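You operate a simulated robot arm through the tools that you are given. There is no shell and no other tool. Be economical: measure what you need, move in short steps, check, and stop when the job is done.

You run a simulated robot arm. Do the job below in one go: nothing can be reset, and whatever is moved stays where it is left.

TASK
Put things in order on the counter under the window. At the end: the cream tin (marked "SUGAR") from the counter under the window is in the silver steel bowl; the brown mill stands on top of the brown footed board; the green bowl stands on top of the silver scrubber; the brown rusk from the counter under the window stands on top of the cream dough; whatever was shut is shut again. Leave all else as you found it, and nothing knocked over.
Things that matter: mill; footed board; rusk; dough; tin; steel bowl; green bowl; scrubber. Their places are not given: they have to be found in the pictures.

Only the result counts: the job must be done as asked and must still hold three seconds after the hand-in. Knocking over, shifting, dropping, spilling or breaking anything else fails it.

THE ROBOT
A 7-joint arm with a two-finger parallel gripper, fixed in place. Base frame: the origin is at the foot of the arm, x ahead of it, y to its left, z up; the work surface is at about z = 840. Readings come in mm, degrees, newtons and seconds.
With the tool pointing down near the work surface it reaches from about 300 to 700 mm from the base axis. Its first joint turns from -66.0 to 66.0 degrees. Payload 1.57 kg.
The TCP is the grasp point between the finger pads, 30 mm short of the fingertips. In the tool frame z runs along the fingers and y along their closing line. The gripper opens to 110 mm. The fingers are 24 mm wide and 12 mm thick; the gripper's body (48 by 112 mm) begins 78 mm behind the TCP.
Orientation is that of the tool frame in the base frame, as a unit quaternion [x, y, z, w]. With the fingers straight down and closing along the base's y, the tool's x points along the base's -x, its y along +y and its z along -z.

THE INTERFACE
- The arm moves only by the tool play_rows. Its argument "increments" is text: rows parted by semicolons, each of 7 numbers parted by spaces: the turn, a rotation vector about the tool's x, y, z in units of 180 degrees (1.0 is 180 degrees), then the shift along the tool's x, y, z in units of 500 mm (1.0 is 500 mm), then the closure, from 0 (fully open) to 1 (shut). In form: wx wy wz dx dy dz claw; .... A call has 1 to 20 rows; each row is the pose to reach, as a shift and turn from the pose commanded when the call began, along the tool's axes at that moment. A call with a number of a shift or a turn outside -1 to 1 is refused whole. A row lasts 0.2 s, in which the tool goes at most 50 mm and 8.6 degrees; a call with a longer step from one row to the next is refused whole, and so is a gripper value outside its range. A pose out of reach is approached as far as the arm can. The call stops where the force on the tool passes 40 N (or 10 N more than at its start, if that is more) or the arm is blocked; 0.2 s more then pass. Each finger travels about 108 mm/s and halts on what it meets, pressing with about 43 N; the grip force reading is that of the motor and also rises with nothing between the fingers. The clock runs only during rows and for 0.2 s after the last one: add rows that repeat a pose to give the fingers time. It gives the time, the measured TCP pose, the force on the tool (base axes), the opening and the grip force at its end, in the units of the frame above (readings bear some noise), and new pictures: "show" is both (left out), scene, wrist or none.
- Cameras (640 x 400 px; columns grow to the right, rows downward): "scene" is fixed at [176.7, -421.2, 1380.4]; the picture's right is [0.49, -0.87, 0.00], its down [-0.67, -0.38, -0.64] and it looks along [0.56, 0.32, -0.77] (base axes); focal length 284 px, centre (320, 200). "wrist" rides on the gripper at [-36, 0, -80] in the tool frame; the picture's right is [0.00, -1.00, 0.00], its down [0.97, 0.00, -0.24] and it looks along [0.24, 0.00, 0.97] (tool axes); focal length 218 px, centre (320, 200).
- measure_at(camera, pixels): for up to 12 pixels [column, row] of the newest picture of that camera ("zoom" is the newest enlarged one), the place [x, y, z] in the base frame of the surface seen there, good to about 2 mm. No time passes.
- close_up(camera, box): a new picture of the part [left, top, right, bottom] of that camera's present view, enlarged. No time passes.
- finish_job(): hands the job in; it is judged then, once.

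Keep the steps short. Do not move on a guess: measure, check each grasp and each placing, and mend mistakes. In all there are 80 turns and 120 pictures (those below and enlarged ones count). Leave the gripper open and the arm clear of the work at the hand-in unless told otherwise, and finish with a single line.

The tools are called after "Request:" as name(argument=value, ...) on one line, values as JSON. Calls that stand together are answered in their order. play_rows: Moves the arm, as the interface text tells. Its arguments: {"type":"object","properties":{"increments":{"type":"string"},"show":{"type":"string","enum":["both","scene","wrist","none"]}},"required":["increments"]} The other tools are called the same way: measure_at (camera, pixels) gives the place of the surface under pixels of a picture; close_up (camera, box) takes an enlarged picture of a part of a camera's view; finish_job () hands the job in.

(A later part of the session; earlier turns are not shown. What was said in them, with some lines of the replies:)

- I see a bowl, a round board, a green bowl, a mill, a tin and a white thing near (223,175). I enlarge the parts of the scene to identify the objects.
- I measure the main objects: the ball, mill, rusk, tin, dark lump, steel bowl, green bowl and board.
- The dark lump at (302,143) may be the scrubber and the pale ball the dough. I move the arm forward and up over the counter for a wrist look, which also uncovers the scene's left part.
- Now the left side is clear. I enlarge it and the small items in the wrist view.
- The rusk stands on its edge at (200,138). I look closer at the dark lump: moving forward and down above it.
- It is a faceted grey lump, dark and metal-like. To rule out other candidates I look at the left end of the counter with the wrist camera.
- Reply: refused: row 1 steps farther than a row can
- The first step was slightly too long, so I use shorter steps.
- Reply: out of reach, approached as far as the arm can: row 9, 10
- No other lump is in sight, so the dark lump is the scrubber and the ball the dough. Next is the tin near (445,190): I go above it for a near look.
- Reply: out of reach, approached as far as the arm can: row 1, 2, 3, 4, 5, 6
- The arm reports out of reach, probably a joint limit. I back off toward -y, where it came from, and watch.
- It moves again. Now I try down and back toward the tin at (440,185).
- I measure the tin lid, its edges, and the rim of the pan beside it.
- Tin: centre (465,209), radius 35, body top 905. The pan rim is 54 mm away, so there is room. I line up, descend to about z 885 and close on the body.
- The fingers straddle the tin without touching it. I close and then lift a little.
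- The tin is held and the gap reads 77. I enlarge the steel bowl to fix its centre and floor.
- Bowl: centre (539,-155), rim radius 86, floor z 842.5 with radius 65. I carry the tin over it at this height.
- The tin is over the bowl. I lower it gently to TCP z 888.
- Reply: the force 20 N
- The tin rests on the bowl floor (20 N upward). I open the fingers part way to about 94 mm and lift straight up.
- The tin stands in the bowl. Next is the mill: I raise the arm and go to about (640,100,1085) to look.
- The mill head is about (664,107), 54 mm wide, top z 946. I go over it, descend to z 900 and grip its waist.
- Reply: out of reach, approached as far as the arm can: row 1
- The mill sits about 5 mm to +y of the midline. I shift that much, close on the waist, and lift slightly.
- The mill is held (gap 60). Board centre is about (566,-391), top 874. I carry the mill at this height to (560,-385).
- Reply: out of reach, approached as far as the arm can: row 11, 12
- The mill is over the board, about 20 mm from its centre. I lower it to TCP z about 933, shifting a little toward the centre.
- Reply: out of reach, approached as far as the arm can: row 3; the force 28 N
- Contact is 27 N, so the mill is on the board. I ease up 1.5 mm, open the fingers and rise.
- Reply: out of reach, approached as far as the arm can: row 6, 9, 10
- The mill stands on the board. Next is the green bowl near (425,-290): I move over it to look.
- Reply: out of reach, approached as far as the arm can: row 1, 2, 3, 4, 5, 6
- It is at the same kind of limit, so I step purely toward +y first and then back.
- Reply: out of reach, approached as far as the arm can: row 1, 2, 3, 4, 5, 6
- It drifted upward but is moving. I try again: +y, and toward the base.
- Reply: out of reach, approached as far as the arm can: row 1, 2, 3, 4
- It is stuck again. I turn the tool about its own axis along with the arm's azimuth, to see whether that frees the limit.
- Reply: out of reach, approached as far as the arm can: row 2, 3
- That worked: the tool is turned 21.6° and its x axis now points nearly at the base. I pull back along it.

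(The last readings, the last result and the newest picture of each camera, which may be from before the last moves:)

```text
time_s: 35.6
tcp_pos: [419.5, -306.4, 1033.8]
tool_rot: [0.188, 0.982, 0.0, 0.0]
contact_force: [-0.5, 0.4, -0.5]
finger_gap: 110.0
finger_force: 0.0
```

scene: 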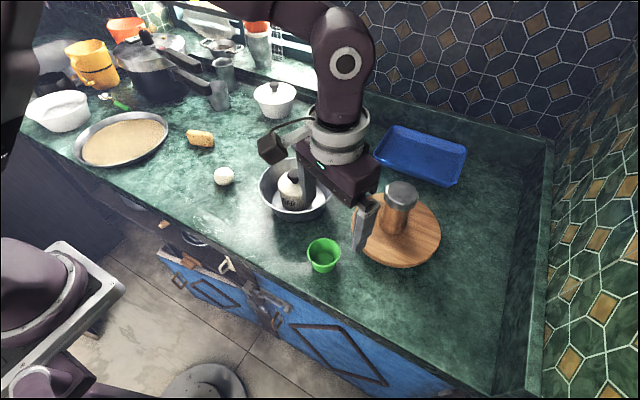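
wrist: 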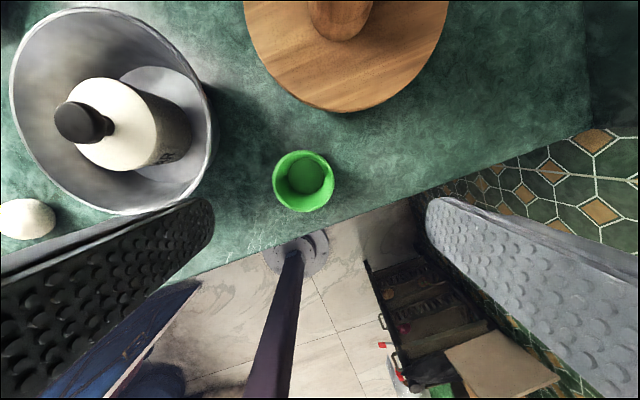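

I measure the green bowl's rim and floor, and the scrubber from the scene for comparison.

Request:
measure_at(camera="wrist", pixels=[[274, 180], [333, 180], [304, 152], [304, 210], [305, 178], [304, 212]])

Request:
close_up(camera="scene", box=[275, 120, 335, 160])

Request:
close_up(camera="scene", box=[295, 225, 355, 280])

```text
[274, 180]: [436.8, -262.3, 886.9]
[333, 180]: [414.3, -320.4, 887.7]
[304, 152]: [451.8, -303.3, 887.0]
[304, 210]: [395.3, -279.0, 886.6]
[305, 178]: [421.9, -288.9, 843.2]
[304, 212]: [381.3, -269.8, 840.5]
```

```text
10.00 times, centred on (305, 140) of scene
```

zoom: 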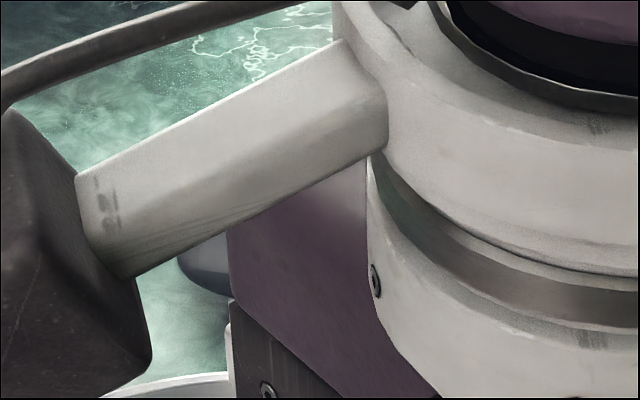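

```text
7.27 times, centred on (325, 252) of scene
```

zoom: 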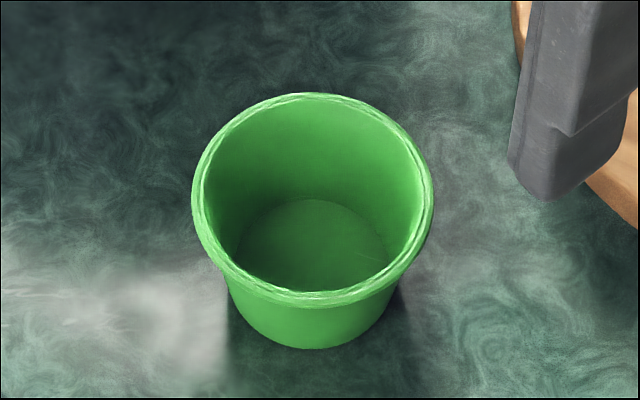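

Green bowl: centre (424,-291), rim radius 31, height 45. Before grasping I survey the scrubber's top from near, going to about (650,-57,1000) and turning the tool back.

Request:
play_rows(increments="0 0 -0.015 -0.031 0.079 0 0; 0 0 -0.03 -0.061 0.158 0 0; 0 0 -0.045 -0.092 0.237 0 0; 0 0 -0.06 -0.123 0.317 0 0; 0 0 -0.075 -0.153 0.396 0.01 0; 0 0 -0.09 -0.184 0.475 0.02 0; 0 0 -0.105 -0.214 0.554 0.04 0; 0 0 -0.12 -0.245 0.633 0.07 0; 0 0 -0.12 -0.245 0.633 0.07 0")

Request:
close_up(camera="scene", box=[275, 120, 335, 160])

```text
time_s: 37.6
tcp_pos: [653.6, -56.9, 1001.4]
tool_rot: [0.0, 1.0, 0.0, -0.001]
contact_force: [-0.1, -0.7, 0.3]
finger_gap: 110.1
finger_force: 0.1
```

scene: 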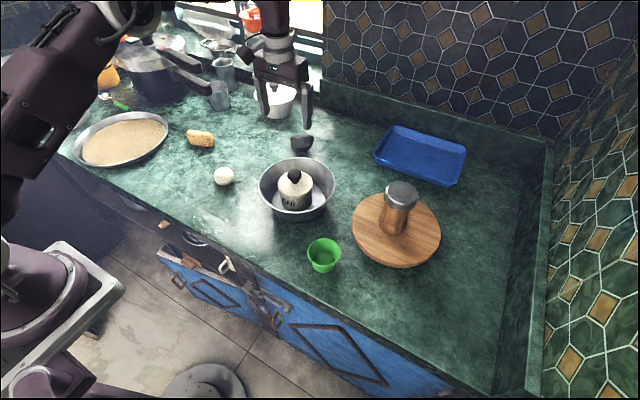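
wrist: 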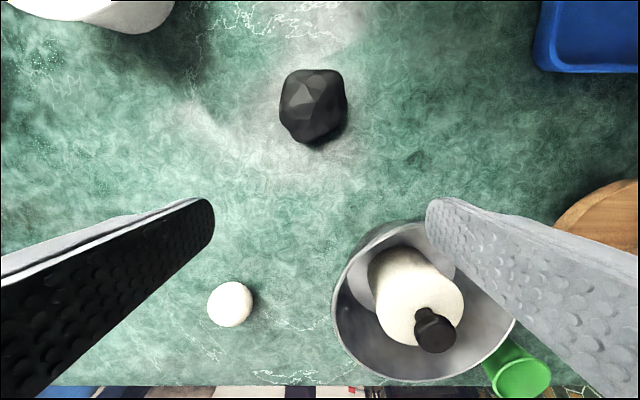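

```text
10.00 times, centred on (305, 140) of scene
```

zoom: 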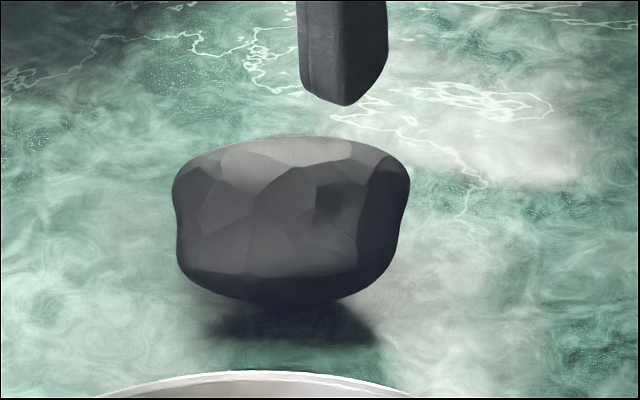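

The scrubber has a flattish top. I measure a grid over it with the wrist camera and along the scene's top facets.

Request:
measure_at(camera="wrist", pixels=[[312, 80], [300, 90], [315, 92], [330, 90], [292, 102], [305, 104], [320, 104], [335, 102], [300, 118], [315, 118], [330, 116], [312, 132]])

Request:
measure_at(camera="zoom", pixels=[[230, 152], [270, 145], [310, 142], [350, 148], [380, 165], [240, 175], [290, 165], [335, 165], [190, 180], [270, 200], [330, 195], [400, 190]])

Request:
close_up(camera="wrist", box=[265, 60, 365, 150])

```text
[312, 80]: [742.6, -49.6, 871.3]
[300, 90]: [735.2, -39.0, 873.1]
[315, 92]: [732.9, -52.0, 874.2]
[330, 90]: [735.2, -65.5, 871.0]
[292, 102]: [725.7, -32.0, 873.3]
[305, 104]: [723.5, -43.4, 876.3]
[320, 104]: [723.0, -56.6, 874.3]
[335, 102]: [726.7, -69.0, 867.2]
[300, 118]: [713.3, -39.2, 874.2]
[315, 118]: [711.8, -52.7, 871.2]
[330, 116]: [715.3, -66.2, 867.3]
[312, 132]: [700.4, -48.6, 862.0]
```

```text
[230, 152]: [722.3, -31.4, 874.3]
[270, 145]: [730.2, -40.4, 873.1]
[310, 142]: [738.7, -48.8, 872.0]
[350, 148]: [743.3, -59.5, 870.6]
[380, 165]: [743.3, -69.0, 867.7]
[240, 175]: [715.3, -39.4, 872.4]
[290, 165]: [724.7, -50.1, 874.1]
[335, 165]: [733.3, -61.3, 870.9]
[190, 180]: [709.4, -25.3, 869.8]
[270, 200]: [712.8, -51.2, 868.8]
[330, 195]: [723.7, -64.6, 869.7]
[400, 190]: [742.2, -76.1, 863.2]
```

```text
4.44 times, centred on (315, 105) of wrist
```

zoom: 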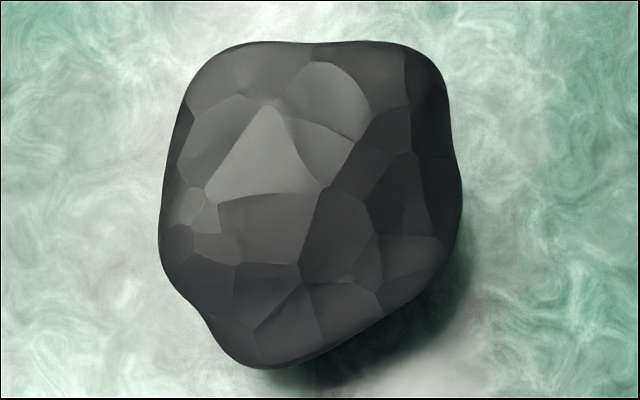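

The scrubber apex is about (724,-45,876), a plateau roughly 20 mm across. At radius 725 a straight-down tool will not reach, so I tilt the gripper 25° with the fingers outward for this bowl. Tilt and travel back above the green bowl.

Request:
play_rows(increments="0 -0.035 0 0.057 -0.058 0 0; 0 -0.07 0 0.115 -0.117 0 0; 0 -0.105 0 0.172 -0.175 0 0; 0 -0.139 0 0.23 -0.234 0 0; 0 -0.139 0 0.287 -0.292 0 0; 0 -0.139 0 0.344 -0.351 0 0; 0 -0.139 0 0.402 -0.41 0.02 0; 0 -0.139 0 0.459 -0.468 0.06 0; 0 -0.139 0 0.459 -0.468 0.1 0; 0 -0.139 0 0.459 -0.468 0.1 0")

```text
time_s: 39.8
tcp_pos: [419.2, -289.4, 953.1]
tool_rot: [0.0, 0.976, -0.001, 0.216]
contact_force: [-0.1, -0.6, 0.4]
finger_gap: 109.9
finger_force: 0.1
```

scene: 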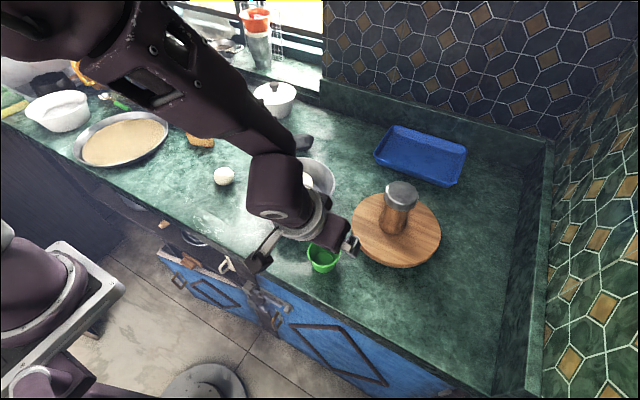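
wrist: 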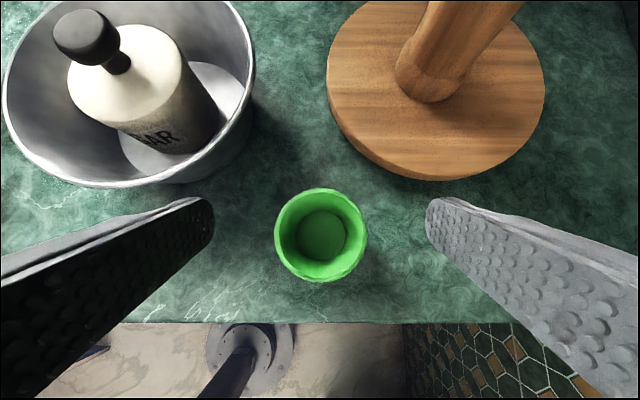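

The green bowl lies between the fingers with room on both sides. I descend along base z to TCP z 878.

Request:
play_rows(increments="0 0 0 0.018 -0.003 0.047 0; 0 0 0 0.036 -0.003 0.094 0; 0 0 0 0.05 -0.003 0.128 0; 0 0 0 0.055 -0.003 0.14 0; 0 0 0 0.055 -0.003 0.14 0")

```text
time_s: 41.0
tcp_pos: [425.5, -292.4, 875.9]
tool_rot: [0.0, 0.976, 0.0, 0.216]
contact_force: [-0.2, 0.1, -0.2]
finger_gap: 109.9
finger_force: 0.0
```

scene: 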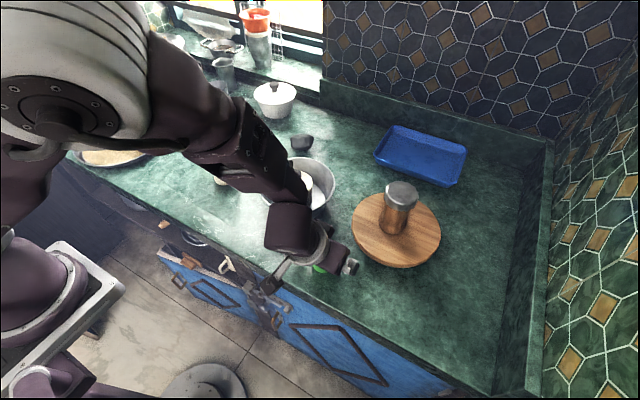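
wrist: 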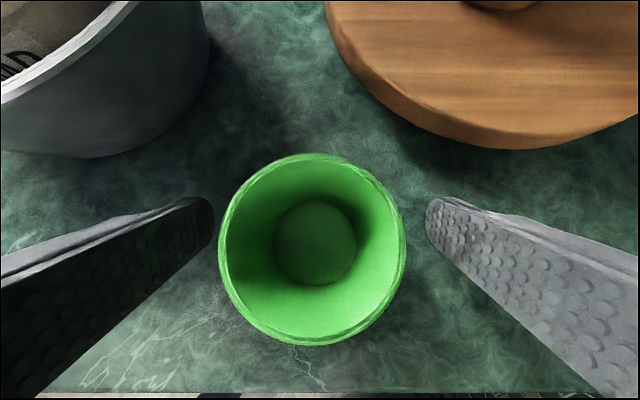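

The bowl rim is centred. I close the fingers and raise a little.

Request:
play_rows(increments="0 0 0 0.002 0 0 0.25; 0 0 0 0.002 0 0 0.4; 0 0 0 0.002 0 0 0.55; 0 0 0 0.002 0 0 0.6; 0 0 0 0.002 0 0 0.6; 0 0 0 -0.017 0 -0.036 0.6; 0 0 0 -0.042 0 -0.09 0.6; 0 0 0 -0.075 0 -0.163 0.6; 0 0 0 -0.1 0 -0.217 0.6; 0 0 0 -0.1 0 -0.217 0.6")

```text
time_s: 43.2
tcp_pos: [426.1, -289.0, 998.7]
tool_rot: [0.0, 0.976, 0.0, 0.217]
contact_force: [-1.0, -0.5, -0.4]
finger_gap: 58.2
finger_force: 42.8
```

scene: 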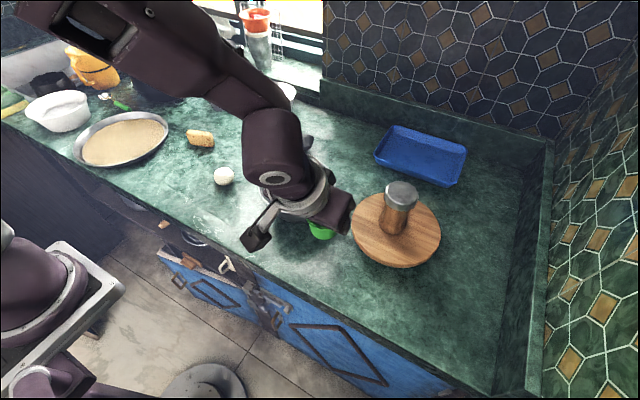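
wrist: 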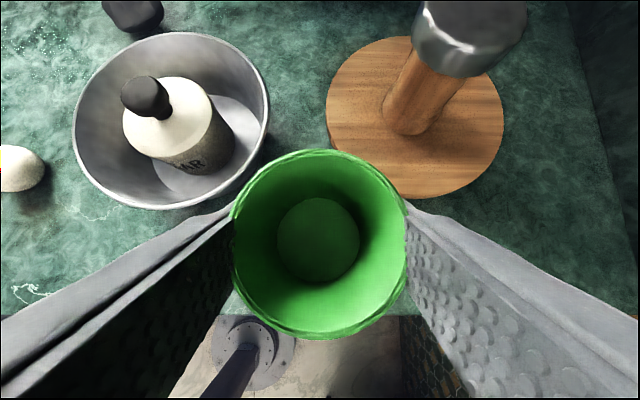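

The green bowl is held, looking level. I carry it at this height toward the scrubber, to about (716,-45).

Request:
play_rows(increments="0 0 0 -0.058 0.054 0.027 0.6; 0 0 0 -0.117 0.108 0.054 0.6; 0 0 0 -0.175 0.163 0.082 0.6; 0 0 0 -0.233 0.217 0.109 0.6; 0 0 0 -0.292 0.271 0.136 0.6; 0 0 0 -0.35 0.325 0.163 0.6; 0 0 0 -0.408 0.38 0.19 0.6; 0 0 0 -0.467 0.434 0.218 0.6; 0 0 0 -0.525 0.488 0.245 0.6; 0 0 0 -0.525 0.488 0.245 0.6")

```text
time_s: 45.4
tcp_pos: [713.9, -45.5, 998.5]
tool_rot: [0.001, 0.976, 0.0, 0.216]
contact_force: [1.3, 0.4, -0.9]
finger_gap: 57.6
finger_force: 42.7
```

scene: 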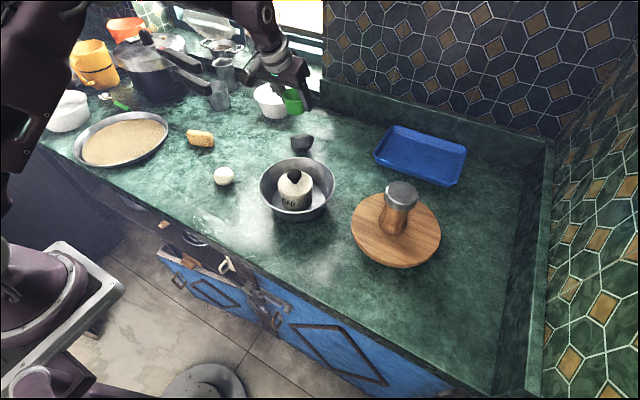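
wrist: 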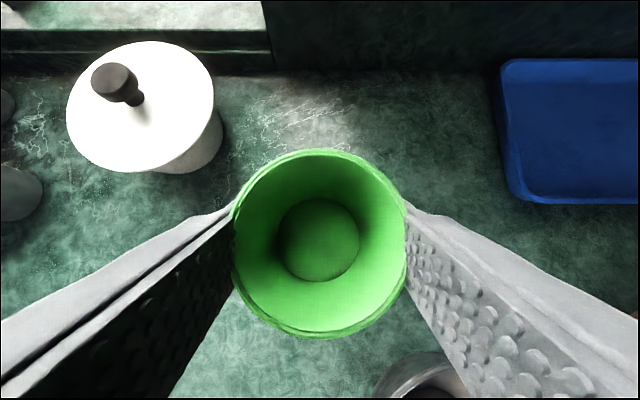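

Reached. I measure the held bowl's rim and floor to get its true centre and level.

Request:
measure_at(camera="wrist", pixels=[[240, 210], [400, 210], [320, 152], [320, 333], [318, 240], [318, 205], [318, 275], [285, 240], [352, 240]])

Request:
close_up(camera="scene", box=[265, 80, 345, 160])

```text
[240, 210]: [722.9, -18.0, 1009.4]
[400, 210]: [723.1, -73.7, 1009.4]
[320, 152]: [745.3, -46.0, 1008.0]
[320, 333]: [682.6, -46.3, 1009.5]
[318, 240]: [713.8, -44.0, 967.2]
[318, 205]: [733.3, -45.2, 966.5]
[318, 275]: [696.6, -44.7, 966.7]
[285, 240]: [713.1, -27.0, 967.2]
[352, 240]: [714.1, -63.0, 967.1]
```

```text
5.00 times, centred on (305, 120) of scene
```

zoom: 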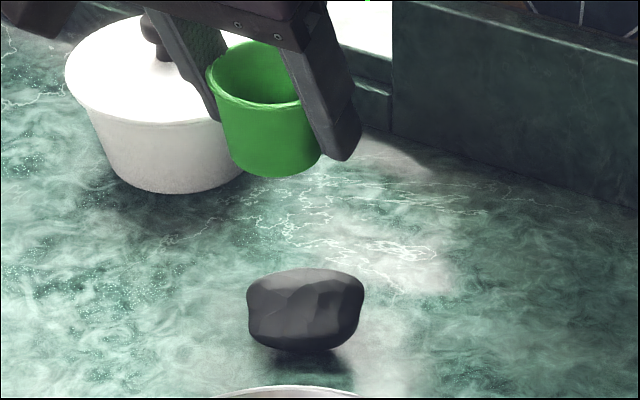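

The held bowl is level, centred at (714,-45), with its underside near z 965. I move 9 mm outward and lower about 84 mm to just above the scrubber.

Request:
play_rows(increments="0 0 0 -0.016 0 0.008 0.6; 0 0 0 0.013 0 0.07 0.6; 0 0 0 0.037 0 0.122 0.6; 0 0 0 0.051 0 0.153 0.6; 0 0 0 0.0545 0 0.16 0.6; 0 0 0 0.0545 0 0.16 0.6")

Request:
close_up(camera="scene", box=[265, 80, 345, 160])

```text
time_s: 46.8
tcp_pos: [722.8, -47.4, 912.1]
tool_rot: [0.0, 0.976, 0.0, 0.216]
contact_force: [0.2, -0.5, -0.5]
finger_gap: 57.9
finger_force: 42.8
```

scene: 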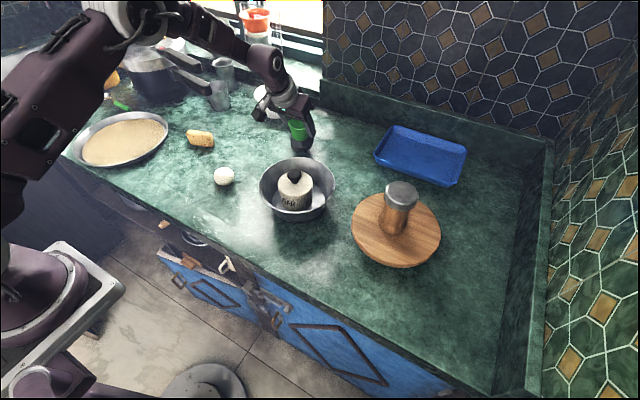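
wrist: 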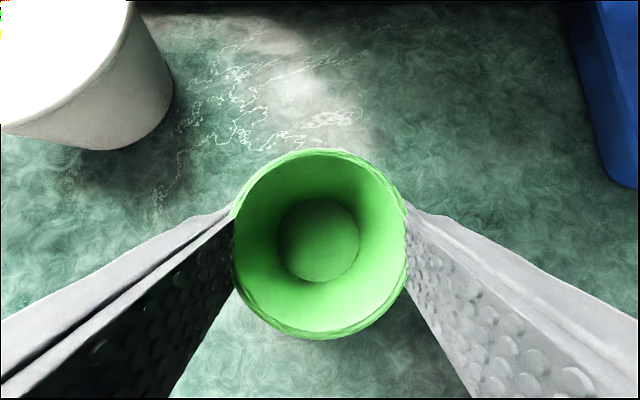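

```text
5.00 times, centred on (305, 120) of scene
```

zoom: 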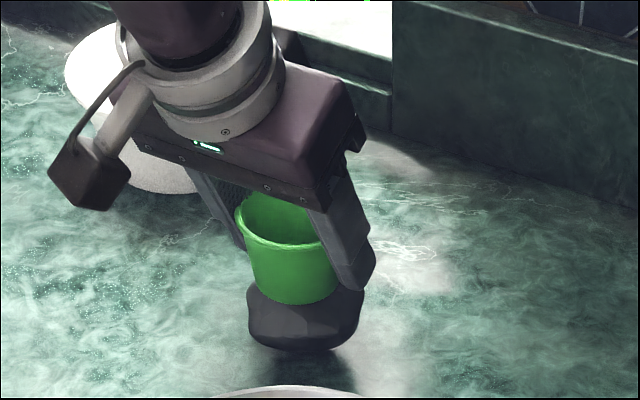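

About 2 to 3 mm remain. I lower 4 mm in small steps and read the force.

Request:
play_rows(increments="0 0 0 0.0008 0.003 0.0018 0.6; 0 0 0 0.0017 0.004 0.0036 0.6; 0 0 0 0.0025 0.004 0.0054 0.6; 0 0 0 0.0034 0.004 0.0072 0.6; 0 0 0 0.0034 0.004 0.0072 0.6", show="none")

```text
time_s: 48.0
tcp_pos: [724.4, -47.0, 908.8]
tool_rot: [0.0, 0.976, 0.0, 0.218]
contact_force: [-1.0, 1.3, 12.9]
finger_gap: 57.7
finger_force: 42.9
```

Contact is 13 N. I open slowly and then hold to see the bowl before withdrawing.

Request:
play_rows(increments="0 0 0 -0.0006 0 -0.0012 0.48; 0 0 0 -0.0006 0 -0.0012 0.44; 0 0 0 -0.0006 0 -0.0012 0.4; 0 0 0 -0.0006 0 -0.0012 0.3; 0 0 0 -0.0006 0 -0.0012 0.2; 0 0 0 -0.0006 0 -0.0012 0.2")

Request:
close_up(camera="scene", box=[265, 80, 345, 160])

```text
time_s: 49.4
tcp_pos: [723.1, -45.4, 908.4]
tool_rot: [0.0, 0.976, 0.0, 0.216]
contact_force: [0.2, -0.3, 0.2]
finger_gap: 88.0
finger_force: 0.2
```

scene: 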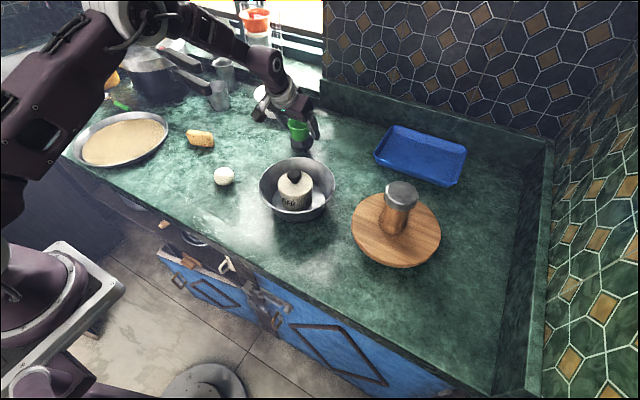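
wrist: 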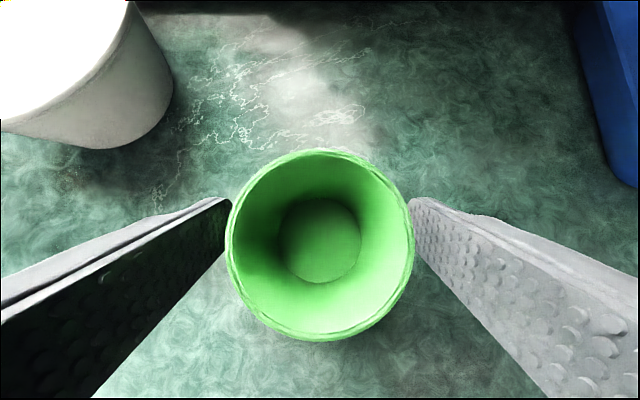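

```text
5.00 times, centred on (305, 120) of scene
```

zoom: 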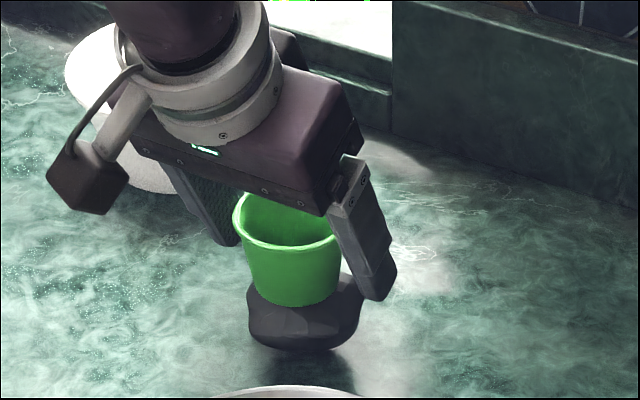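

The bowl stands by itself on the scrubber. I open fully and withdraw along the tool axis.

Request:
play_rows(increments="0 0 0 0 0 0 0; 0 0 0 0 0 -0.04 0; 0 0 0 0 0 -0.1 0; 0 0 0 0 0 -0.19 0; 0 0 0 0 0 -0.28 0; 0 0 0 0 0 -0.28 0")

Request:
close_up(camera="scene", box=[265, 90, 345, 160])

```text
time_s: 50.8
tcp_pos: [663.5, -46.5, 1034.5]
tool_rot: [0.0, 0.976, 0.0, 0.216]
contact_force: [0.1, 0.6, -0.2]
finger_gap: 109.9
finger_force: 0.0
```

scene: 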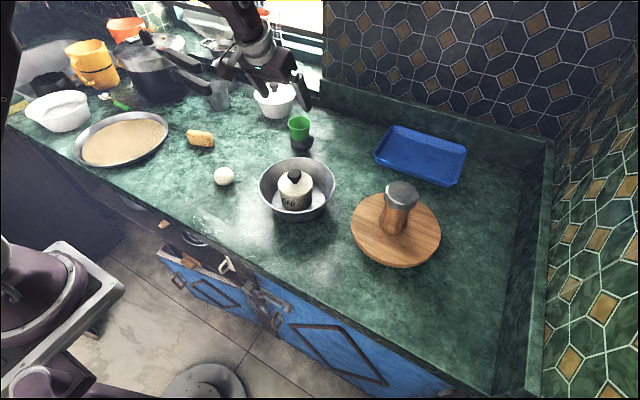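
wrist: 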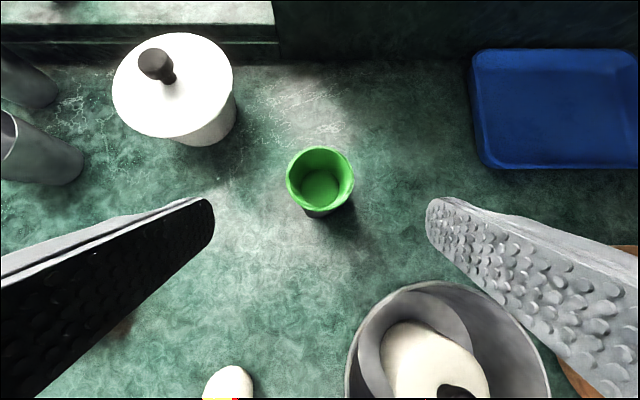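

```text
5.71 times, centred on (305, 125) of scene
```

zoom: 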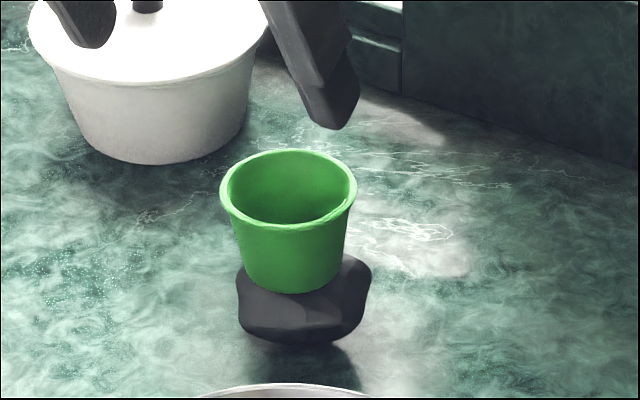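

The bowl stands stably on the scrubber. Now the rusk and the dough: I enlarge both in the scene and measure them.

Request:
close_up(camera="scene", box=[183, 125, 243, 190])

```text
6.15 times, centred on (213, 158) of scene
```

zoom: 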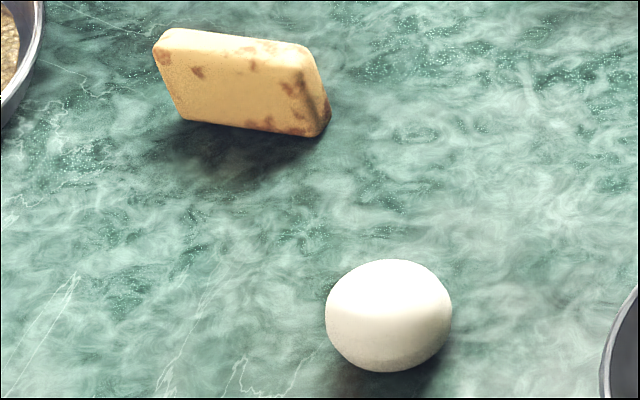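

Request:
measure_at(camera="zoom", pixels=[[165, 35], [295, 50], [230, 38], [190, 112], [310, 130], [328, 110], [312, 60], [235, 80], [390, 265], [390, 285], [370, 300], [410, 300]])

Request:
play_rows(increments="0 0.045 0 0.03 0.06 -0.02 0; 0 0.09 0 0.06 0.12 -0.04 0; 0 0.139 0 0.1 0.18 -0.04 0; 0 0.139 0 0.15 0.23 -0.02 0; 0 0.139 0 0.19 0.27 0 0; 0 0.139 0 0.19 0.27 0 0", show="wrist")

```text
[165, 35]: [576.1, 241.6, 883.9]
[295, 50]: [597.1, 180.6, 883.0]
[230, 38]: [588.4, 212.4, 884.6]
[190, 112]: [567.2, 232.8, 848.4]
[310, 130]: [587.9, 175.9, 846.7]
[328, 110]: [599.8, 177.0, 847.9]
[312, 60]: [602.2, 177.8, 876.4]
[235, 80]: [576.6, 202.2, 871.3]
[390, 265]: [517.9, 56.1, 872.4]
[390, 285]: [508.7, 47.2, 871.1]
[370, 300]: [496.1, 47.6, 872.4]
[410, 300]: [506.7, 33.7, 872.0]
```

```text
refused: row 3 steps farther than a row can; nothing moved
```

The rusk is on edge, about 68 long, 17 thick and 43 high; the dough top looks flattish around z 872 to 874. I untilt in smaller turns and go above the dough for a close look.

Request:
play_rows(increments="0 0.028 0 0.05 0.05 -0.01 0; 0 0.056 0 0.1 0.1 -0.02 0; 0 0.084 0 0.15 0.14 -0.03 0; 0 0.112 0 0.2 0.17 -0.03 0; 0 0.139 0 0.25 0.19 -0.03 0; 0 0.139 0 0.3 0.19 0.01 0; 0 0.139 0 0.33 0.19 0.07 0; 0 0.139 0 0.33 0.19 0.07 0", show="wrist")

```text
time_s: 52.6
tcp_pos: [528.2, 52.1, 934.6]
tool_rot: [0.0, 1.0, 0.0, 0.001]
contact_force: [-0.1, -0.8, 0.0]
finger_gap: 110.1
finger_force: 0.1
```

wrist: 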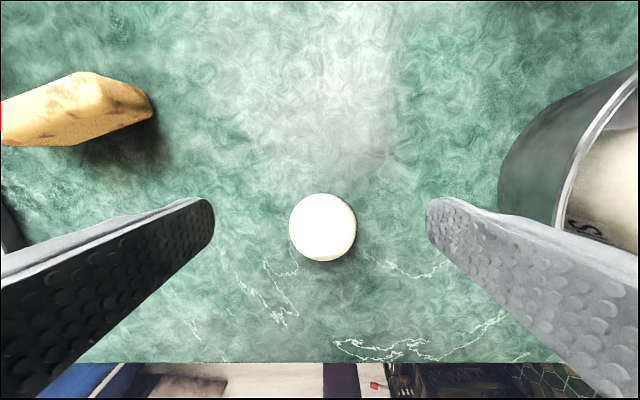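

The dough is in view at (322,227), well lit. I measure a cross of points over its top.

Request:
measure_at(camera="wrist", pixels=[[322, 227], [312, 227], [332, 227], [302, 227], [342, 227], [294, 227], [351, 227], [322, 217], [322, 237], [322, 207], [322, 247], [322, 255]])

Request:
measure_at(camera="wrist", pixels=[[315, 220], [329, 220], [315, 234], [329, 234], [308, 213], [336, 213], [308, 241], [336, 241], [322, 198], [317, 227], [327, 227], [322, 232]])

Request:
close_up(camera="wrist", box=[272, 180, 372, 272])

```text
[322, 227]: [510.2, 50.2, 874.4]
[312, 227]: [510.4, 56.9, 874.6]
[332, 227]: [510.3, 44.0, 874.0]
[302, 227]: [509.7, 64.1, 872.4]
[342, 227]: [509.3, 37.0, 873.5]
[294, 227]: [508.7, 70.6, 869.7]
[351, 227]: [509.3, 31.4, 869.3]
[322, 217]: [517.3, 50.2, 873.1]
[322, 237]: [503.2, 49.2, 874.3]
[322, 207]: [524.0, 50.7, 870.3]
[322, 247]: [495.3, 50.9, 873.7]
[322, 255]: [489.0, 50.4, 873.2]
```

```text
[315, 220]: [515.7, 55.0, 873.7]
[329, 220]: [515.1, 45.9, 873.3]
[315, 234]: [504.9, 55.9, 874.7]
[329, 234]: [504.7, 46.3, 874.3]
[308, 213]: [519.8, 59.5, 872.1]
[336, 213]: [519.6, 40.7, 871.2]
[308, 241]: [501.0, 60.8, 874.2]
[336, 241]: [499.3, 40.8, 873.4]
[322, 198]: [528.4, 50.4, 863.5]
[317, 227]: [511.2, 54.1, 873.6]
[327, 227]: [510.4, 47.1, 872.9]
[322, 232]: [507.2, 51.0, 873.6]
```

```text
4.35 times, centred on (322, 226) of wrist
```

zoom: 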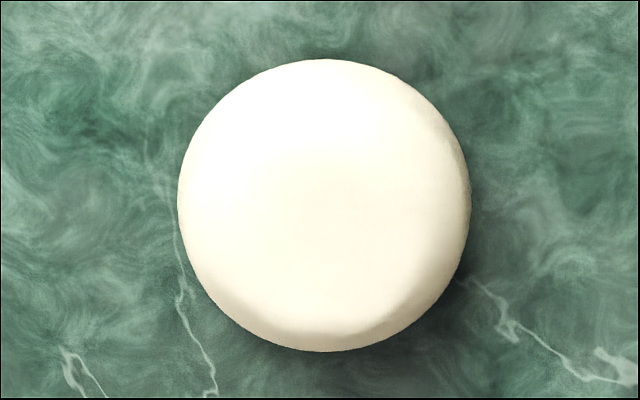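

The dough top is flat: centre about (506,51), z 874, within 1.5 mm over a 15 mm radius. The rusk can stand on its edge there. I go above the rusk, turning the tool about 71° so the fingers close across its thin side.

Request:
play_rows(increments="0 0 0.0394 -0.01 0.03 -0.02 0; 0 0 0.0788 -0.02 0.06 -0.04 0; 0 0 0.118 -0.03 0.09 -0.06 0; 0 0 0.1576 -0.04 0.12 -0.08 0; 0 0 0.197 -0.05 0.15 -0.1 0; 0 0 0.236 -0.06 0.18 -0.12 0; 0 0 0.276 -0.07 0.21 -0.14 0; 0 0 0.315 -0.08 0.24 -0.16 0; 0 0 0.355 -0.1 0.28 -0.16 0; 0 0 0.394 -0.112 0.312 -0.16 0; 0 0 0.394 -0.112 0.312 -0.16 0")

```text
time_s: 55.0
tcp_pos: [586.1, 206.6, 1012.2]
tool_rot: [0.581, 0.814, 0.0, 0.0]
contact_force: [0.7, 0.2, -0.7]
finger_gap: 109.9
finger_force: 0.1
```

scene: 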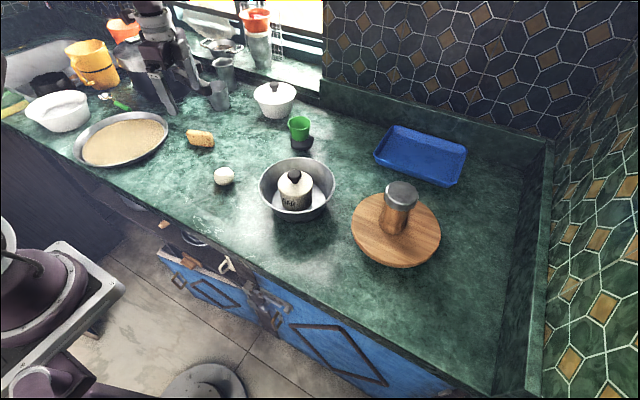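
wrist: 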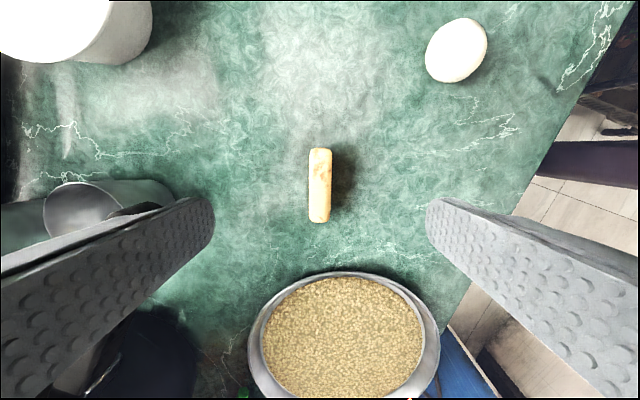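

The rusk is exactly centred and aligned between the fingers. I check the clearance to the metal cup at the left and the cooker's handle.

Request:
measure_at(camera="wrist", pixels=[[100, 190], [170, 190], [135, 212], [320, 152], [320, 185], [320, 218], [311, 185], [329, 185], [345, 275]])

Request:
close_up(camera="scene", box=[100, 20, 260, 150])

```text
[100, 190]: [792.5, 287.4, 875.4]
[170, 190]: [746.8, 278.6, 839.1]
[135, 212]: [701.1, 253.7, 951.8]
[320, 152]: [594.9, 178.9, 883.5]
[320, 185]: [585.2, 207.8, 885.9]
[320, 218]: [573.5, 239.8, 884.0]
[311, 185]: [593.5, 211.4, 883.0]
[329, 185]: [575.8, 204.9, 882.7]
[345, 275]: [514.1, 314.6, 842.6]
```

```text
3.08 times, centred on (180, 85) of scene
```

zoom: 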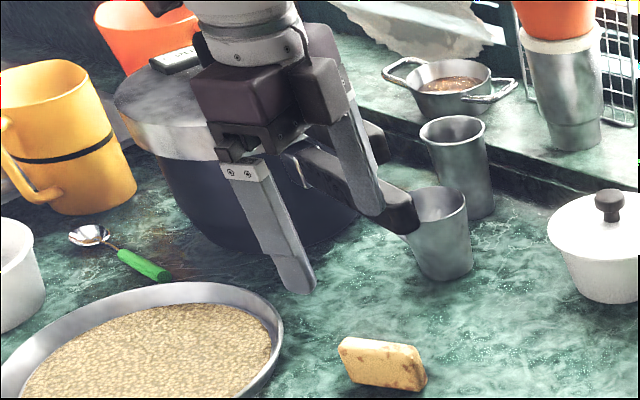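

The cooker handle end is at (701,254,952), about 50 mm beyond my outer finger. I narrow the fingers to 65 mm for margin and descend to TCP z 876.

Request:
play_rows(increments="0 0 0 0 0 0 0.2; 0 0 0 0 0 0.06 0.4; 0 0 0 0 0 0.13 0.4; 0 0 0 0 0 0.2 0.4; 0 0 0 0 0 0.25 0.4; 0 0 0 0 0 0.272 0.4; 0 0 0 0 0 0.272 0.4")

```text
time_s: 56.6
tcp_pos: [585.6, 207.6, 877.7]
tool_rot: [0.58, 0.815, -0.001, 0.0]
contact_force: [0.4, -0.1, 0.6]
finger_gap: 65.8
finger_force: 0.0
```

scene: 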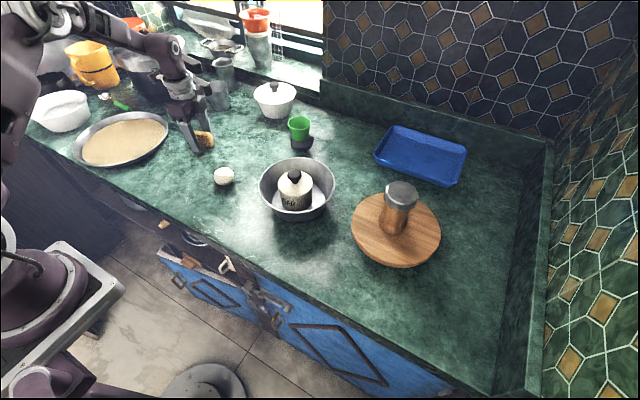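
wrist: 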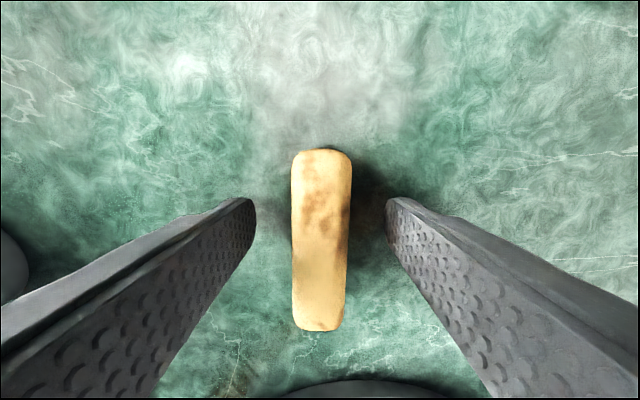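

The rusk is nicely between the pads. I close and lift to about z 980.

Request:
play_rows(increments="0 0 0 0 0 0 0.55; 0 0 0 0 0 0 0.7; 0 0 0 0 0 0 0.8; 0 0 0 0 0 0 0.9; 0 0 0 0 0 0 0.95; 0 0 0 0 0 0 0.95; 0 0 0 0 0 -0.04 0.95; 0 0 0 0 0 -0.1 0.95; 0 0 0 0 0 -0.17 0.95; 0 0 0 0 0 -0.2 0.95")

```text
time_s: 58.8
tcp_pos: [587.3, 205.9, 976.4]
tool_rot: [0.58, 0.814, 0.0, -0.001]
contact_force: [0.3, -0.7, 0.1]
finger_gap: 20.6
finger_force: 34.1
```

scene: 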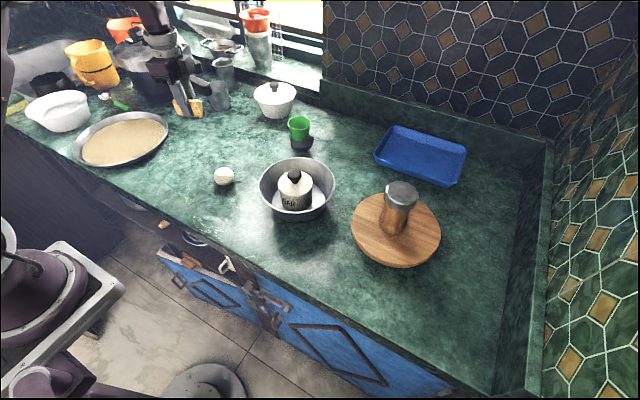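
wrist: 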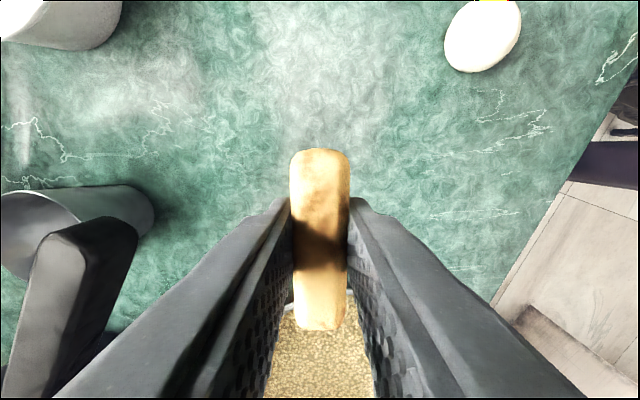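

The rusk is held firmly. I carry it over the dough at (507,51).

Request:
play_rows(increments="0 0 0 -0.048 -0.051 0 0.95; 0 0 0 -0.096 -0.102 0 0.95; 0 0 0 -0.144 -0.152 0 0.95; 0 0 0 -0.192 -0.203 0 0.95; 0 0 0 -0.241 -0.252 0 0.95; 0 0 0 -0.241 -0.252 0 0.95")

Request:
close_up(camera="scene", box=[183, 105, 263, 195])

```text
time_s: 60.2
tcp_pos: [506.0, 51.1, 979.1]
tool_rot: [0.58, 0.814, 0.001, 0.0]
contact_force: [0.6, 0.1, 0.3]
finger_gap: 20.6
finger_force: 34.1
```

scene: 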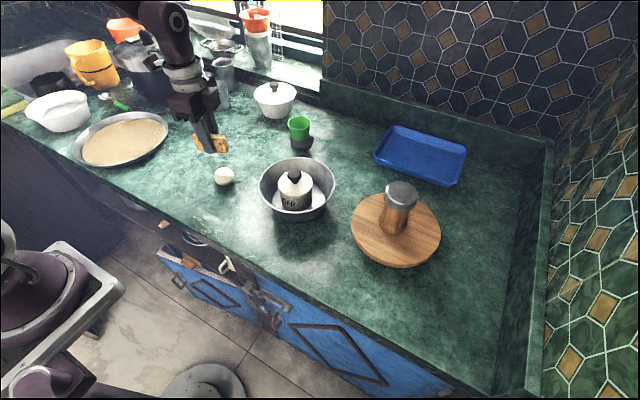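
wrist: 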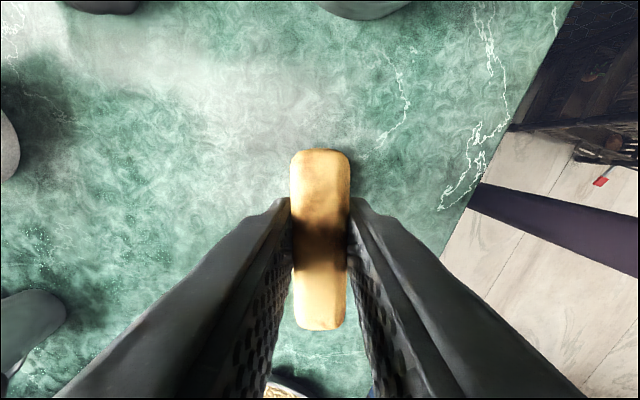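

```text
4.44 times, centred on (223, 150) of scene
```

zoom: 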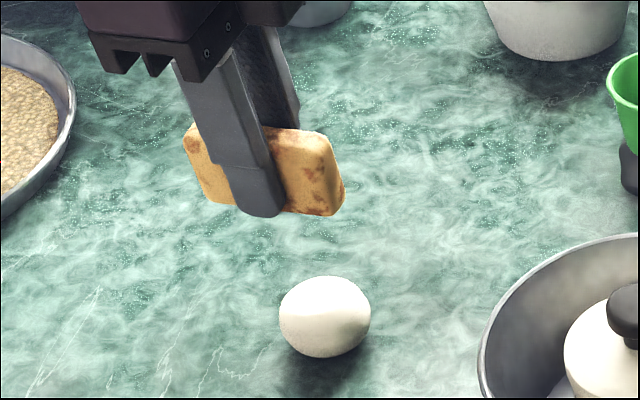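

The rusk is centred over the dough, its underside about z 943. I lower 64 mm, then creep toward contact.

Request:
play_rows(increments="0 0 0 0 0 0.05 0.95; 0 0 0 0 0 0.1 0.95; 0 0 0 0 0 0.122 0.95; 0 0 0 0 0 0.128 0.95; 0 0 0 0 0 0.131 0.95; 0 0 0 0 0 0.134 0.95; 0 0 0 0 0 0.136 0.95; 0 0 0 0 0 0.136 0.95")

Request:
close_up(camera="scene", box=[183, 125, 263, 200])

```text
time_s: 62.0
tcp_pos: [506.9, 49.9, 911.1]
tool_rot: [0.58, 0.815, 0.002, 0.002]
contact_force: [0.7, -0.6, 22.2]
finger_gap: 20.7
finger_force: 34.1
```

scene: 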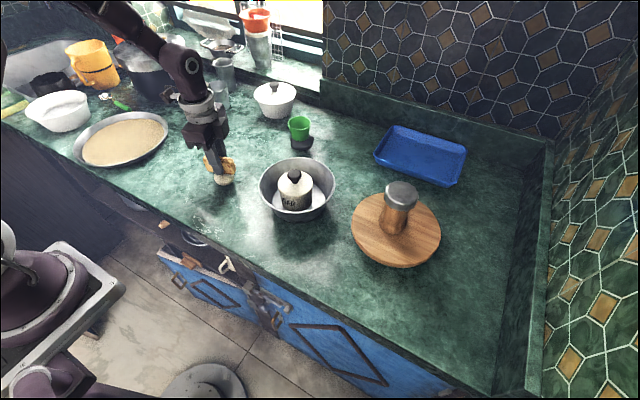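
wrist: 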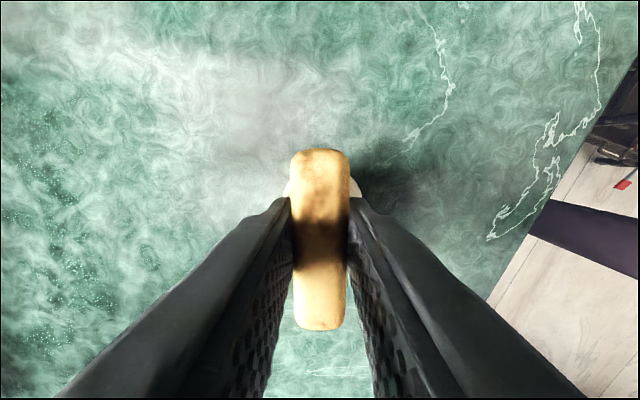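

```text
5.33 times, centred on (223, 162) of scene
```

zoom: 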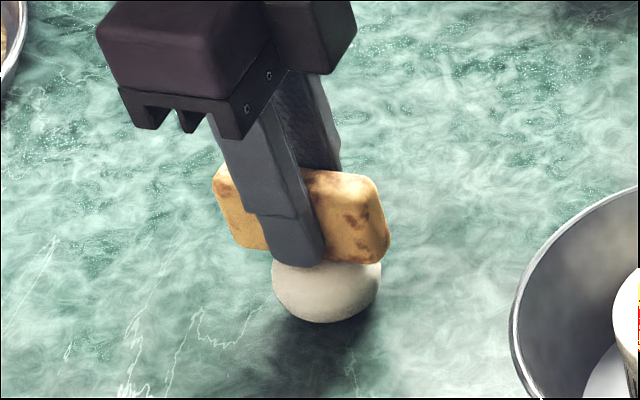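

Contact is 22 N and the rusk sits on the dough. I ease off 1 mm and open slowly a small way, then check before withdrawing.

Request:
play_rows(increments="0 0 0 0 0 -0.002 0.9; 0 0 0 0 0 -0.0025 0.82; 0 0 0 0 0 -0.0025 0.8; 0 0 0 0 0 -0.0025 0.78; 0 0 0 0 0 -0.0025 0.76; 0 0 0 0 0 -0.0025 0.74; 0 0 0 0 0 -0.0025 0.74; 0 0 0 0 0 -0.0025 0.74")

Request:
close_up(camera="scene", box=[183, 125, 263, 200])

```text
time_s: 63.8
tcp_pos: [506.2, 50.7, 912.1]
tool_rot: [0.58, 0.815, 0.0, 0.0]
contact_force: [0.4, 0.9, -0.7]
finger_gap: 28.8
finger_force: 0.0
```

scene: 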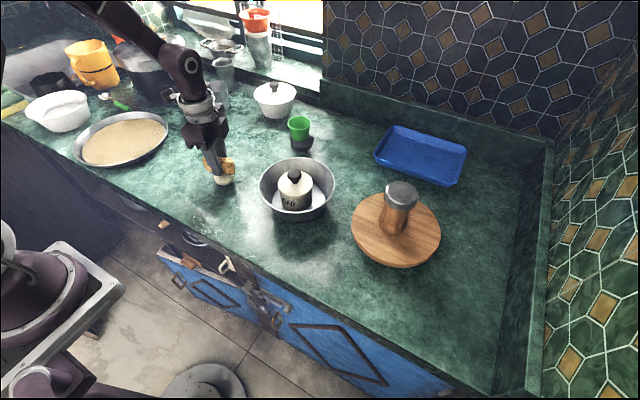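
wrist: 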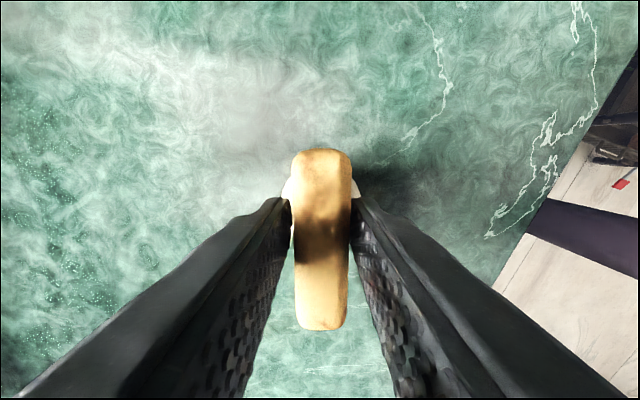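

```text
5.33 times, centred on (223, 162) of scene
```

zoom: 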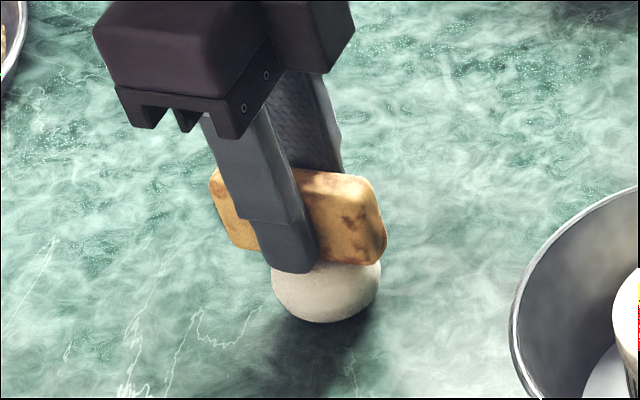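

The rusk seems to stand free between the pads. I open further to about 60 mm, still around it, and watch.

Request:
play_rows(increments="0 0 0 0 0 0 0.7; 0 0 0 0 0 0 0.62; 0 0 0 0 0 0 0.5; 0 0 0 0 0 0 0.45; 0 0 0 0 0 0 0.45; 0 0 0 0 0 0 0.45; 0 0 0 0 0 0 0.45", show="wrist")

Request:
close_up(camera="scene", box=[183, 125, 263, 200])

```text
time_s: 65.4
tcp_pos: [506.0, 51.0, 911.8]
tool_rot: [0.58, 0.814, 0.0, 0.0]
contact_force: [0.5, -0.2, 0.4]
finger_gap: 60.6
finger_force: 0.1
```

wrist: 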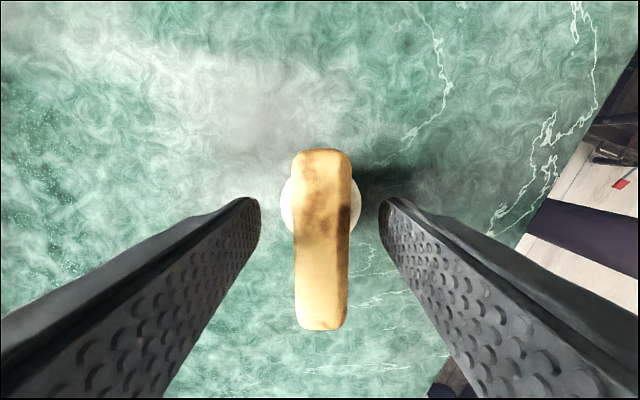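

```text
5.33 times, centred on (223, 162) of scene
```

zoom: 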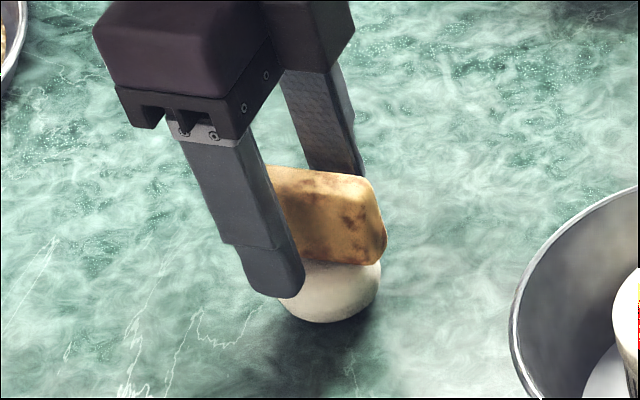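

It stands by itself. I raise straight up, then move back clear of the work.

Request:
play_rows(increments="0 0 0 0 0 -0.03 0.45; 0 0 0 0 0 -0.08 0.45; 0 0 0 0 0 -0.16 0.4; 0 0 0 0 0 -0.25 0.2; 0 0 0 0 0 -0.34 0; 0 0 0 0.03 -0.06 -0.4 0; 0 0 0 0.05 -0.13 -0.43 0; 0 0 0 0.06 -0.2 -0.43 0; 0 0 0 0.06 -0.2 -0.43 0")

Request:
close_up(camera="scene", box=[183, 105, 343, 225])

```text
time_s: 67.4
tcp_pos: [403.4, 44.9, 1126.7]
tool_rot: [0.58, 0.814, -0.001, -0.001]
contact_force: [-0.1, 0.1, -0.1]
finger_gap: 109.9
finger_force: 0.1
```

scene: 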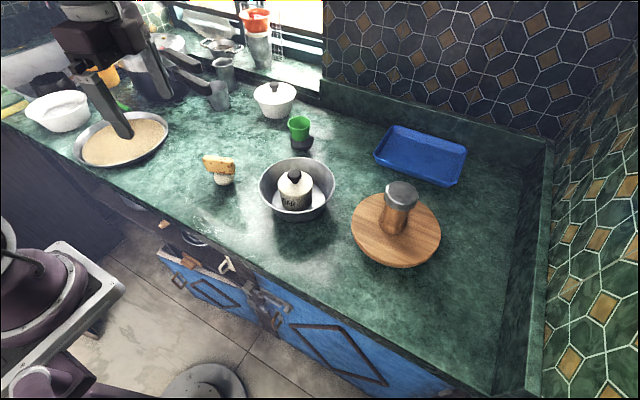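
wrist: 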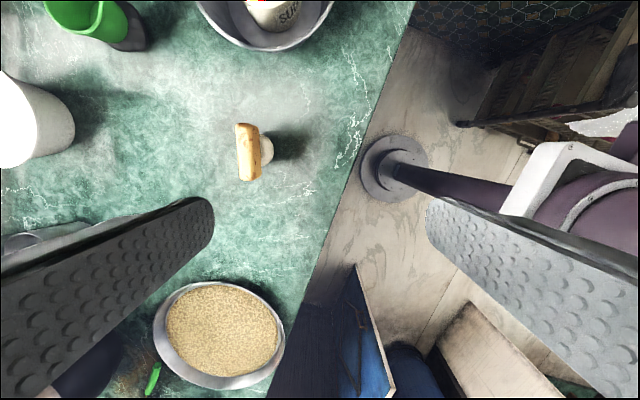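

```text
3.33 times, centred on (263, 165) of scene
```

zoom: 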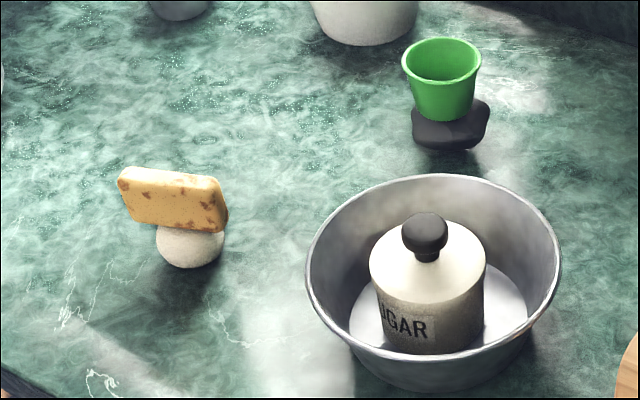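

All four placings hold: the tin is in the steel bowl, the mill on the board, the green bowl on the scrubber, and the rusk on the dough. I opened nothing, and the gripper is open and clear, so I hand in.

Request:
finish_job()

```text
The job is handed in.
```

The job is handed in: the tin is in the steel bowl, the mill on the board, the green bowl on the scrubber (taken to be the dark faceted lump) and the rusk on the dough; I opened nothing and saw nothing else moved or knocked over.
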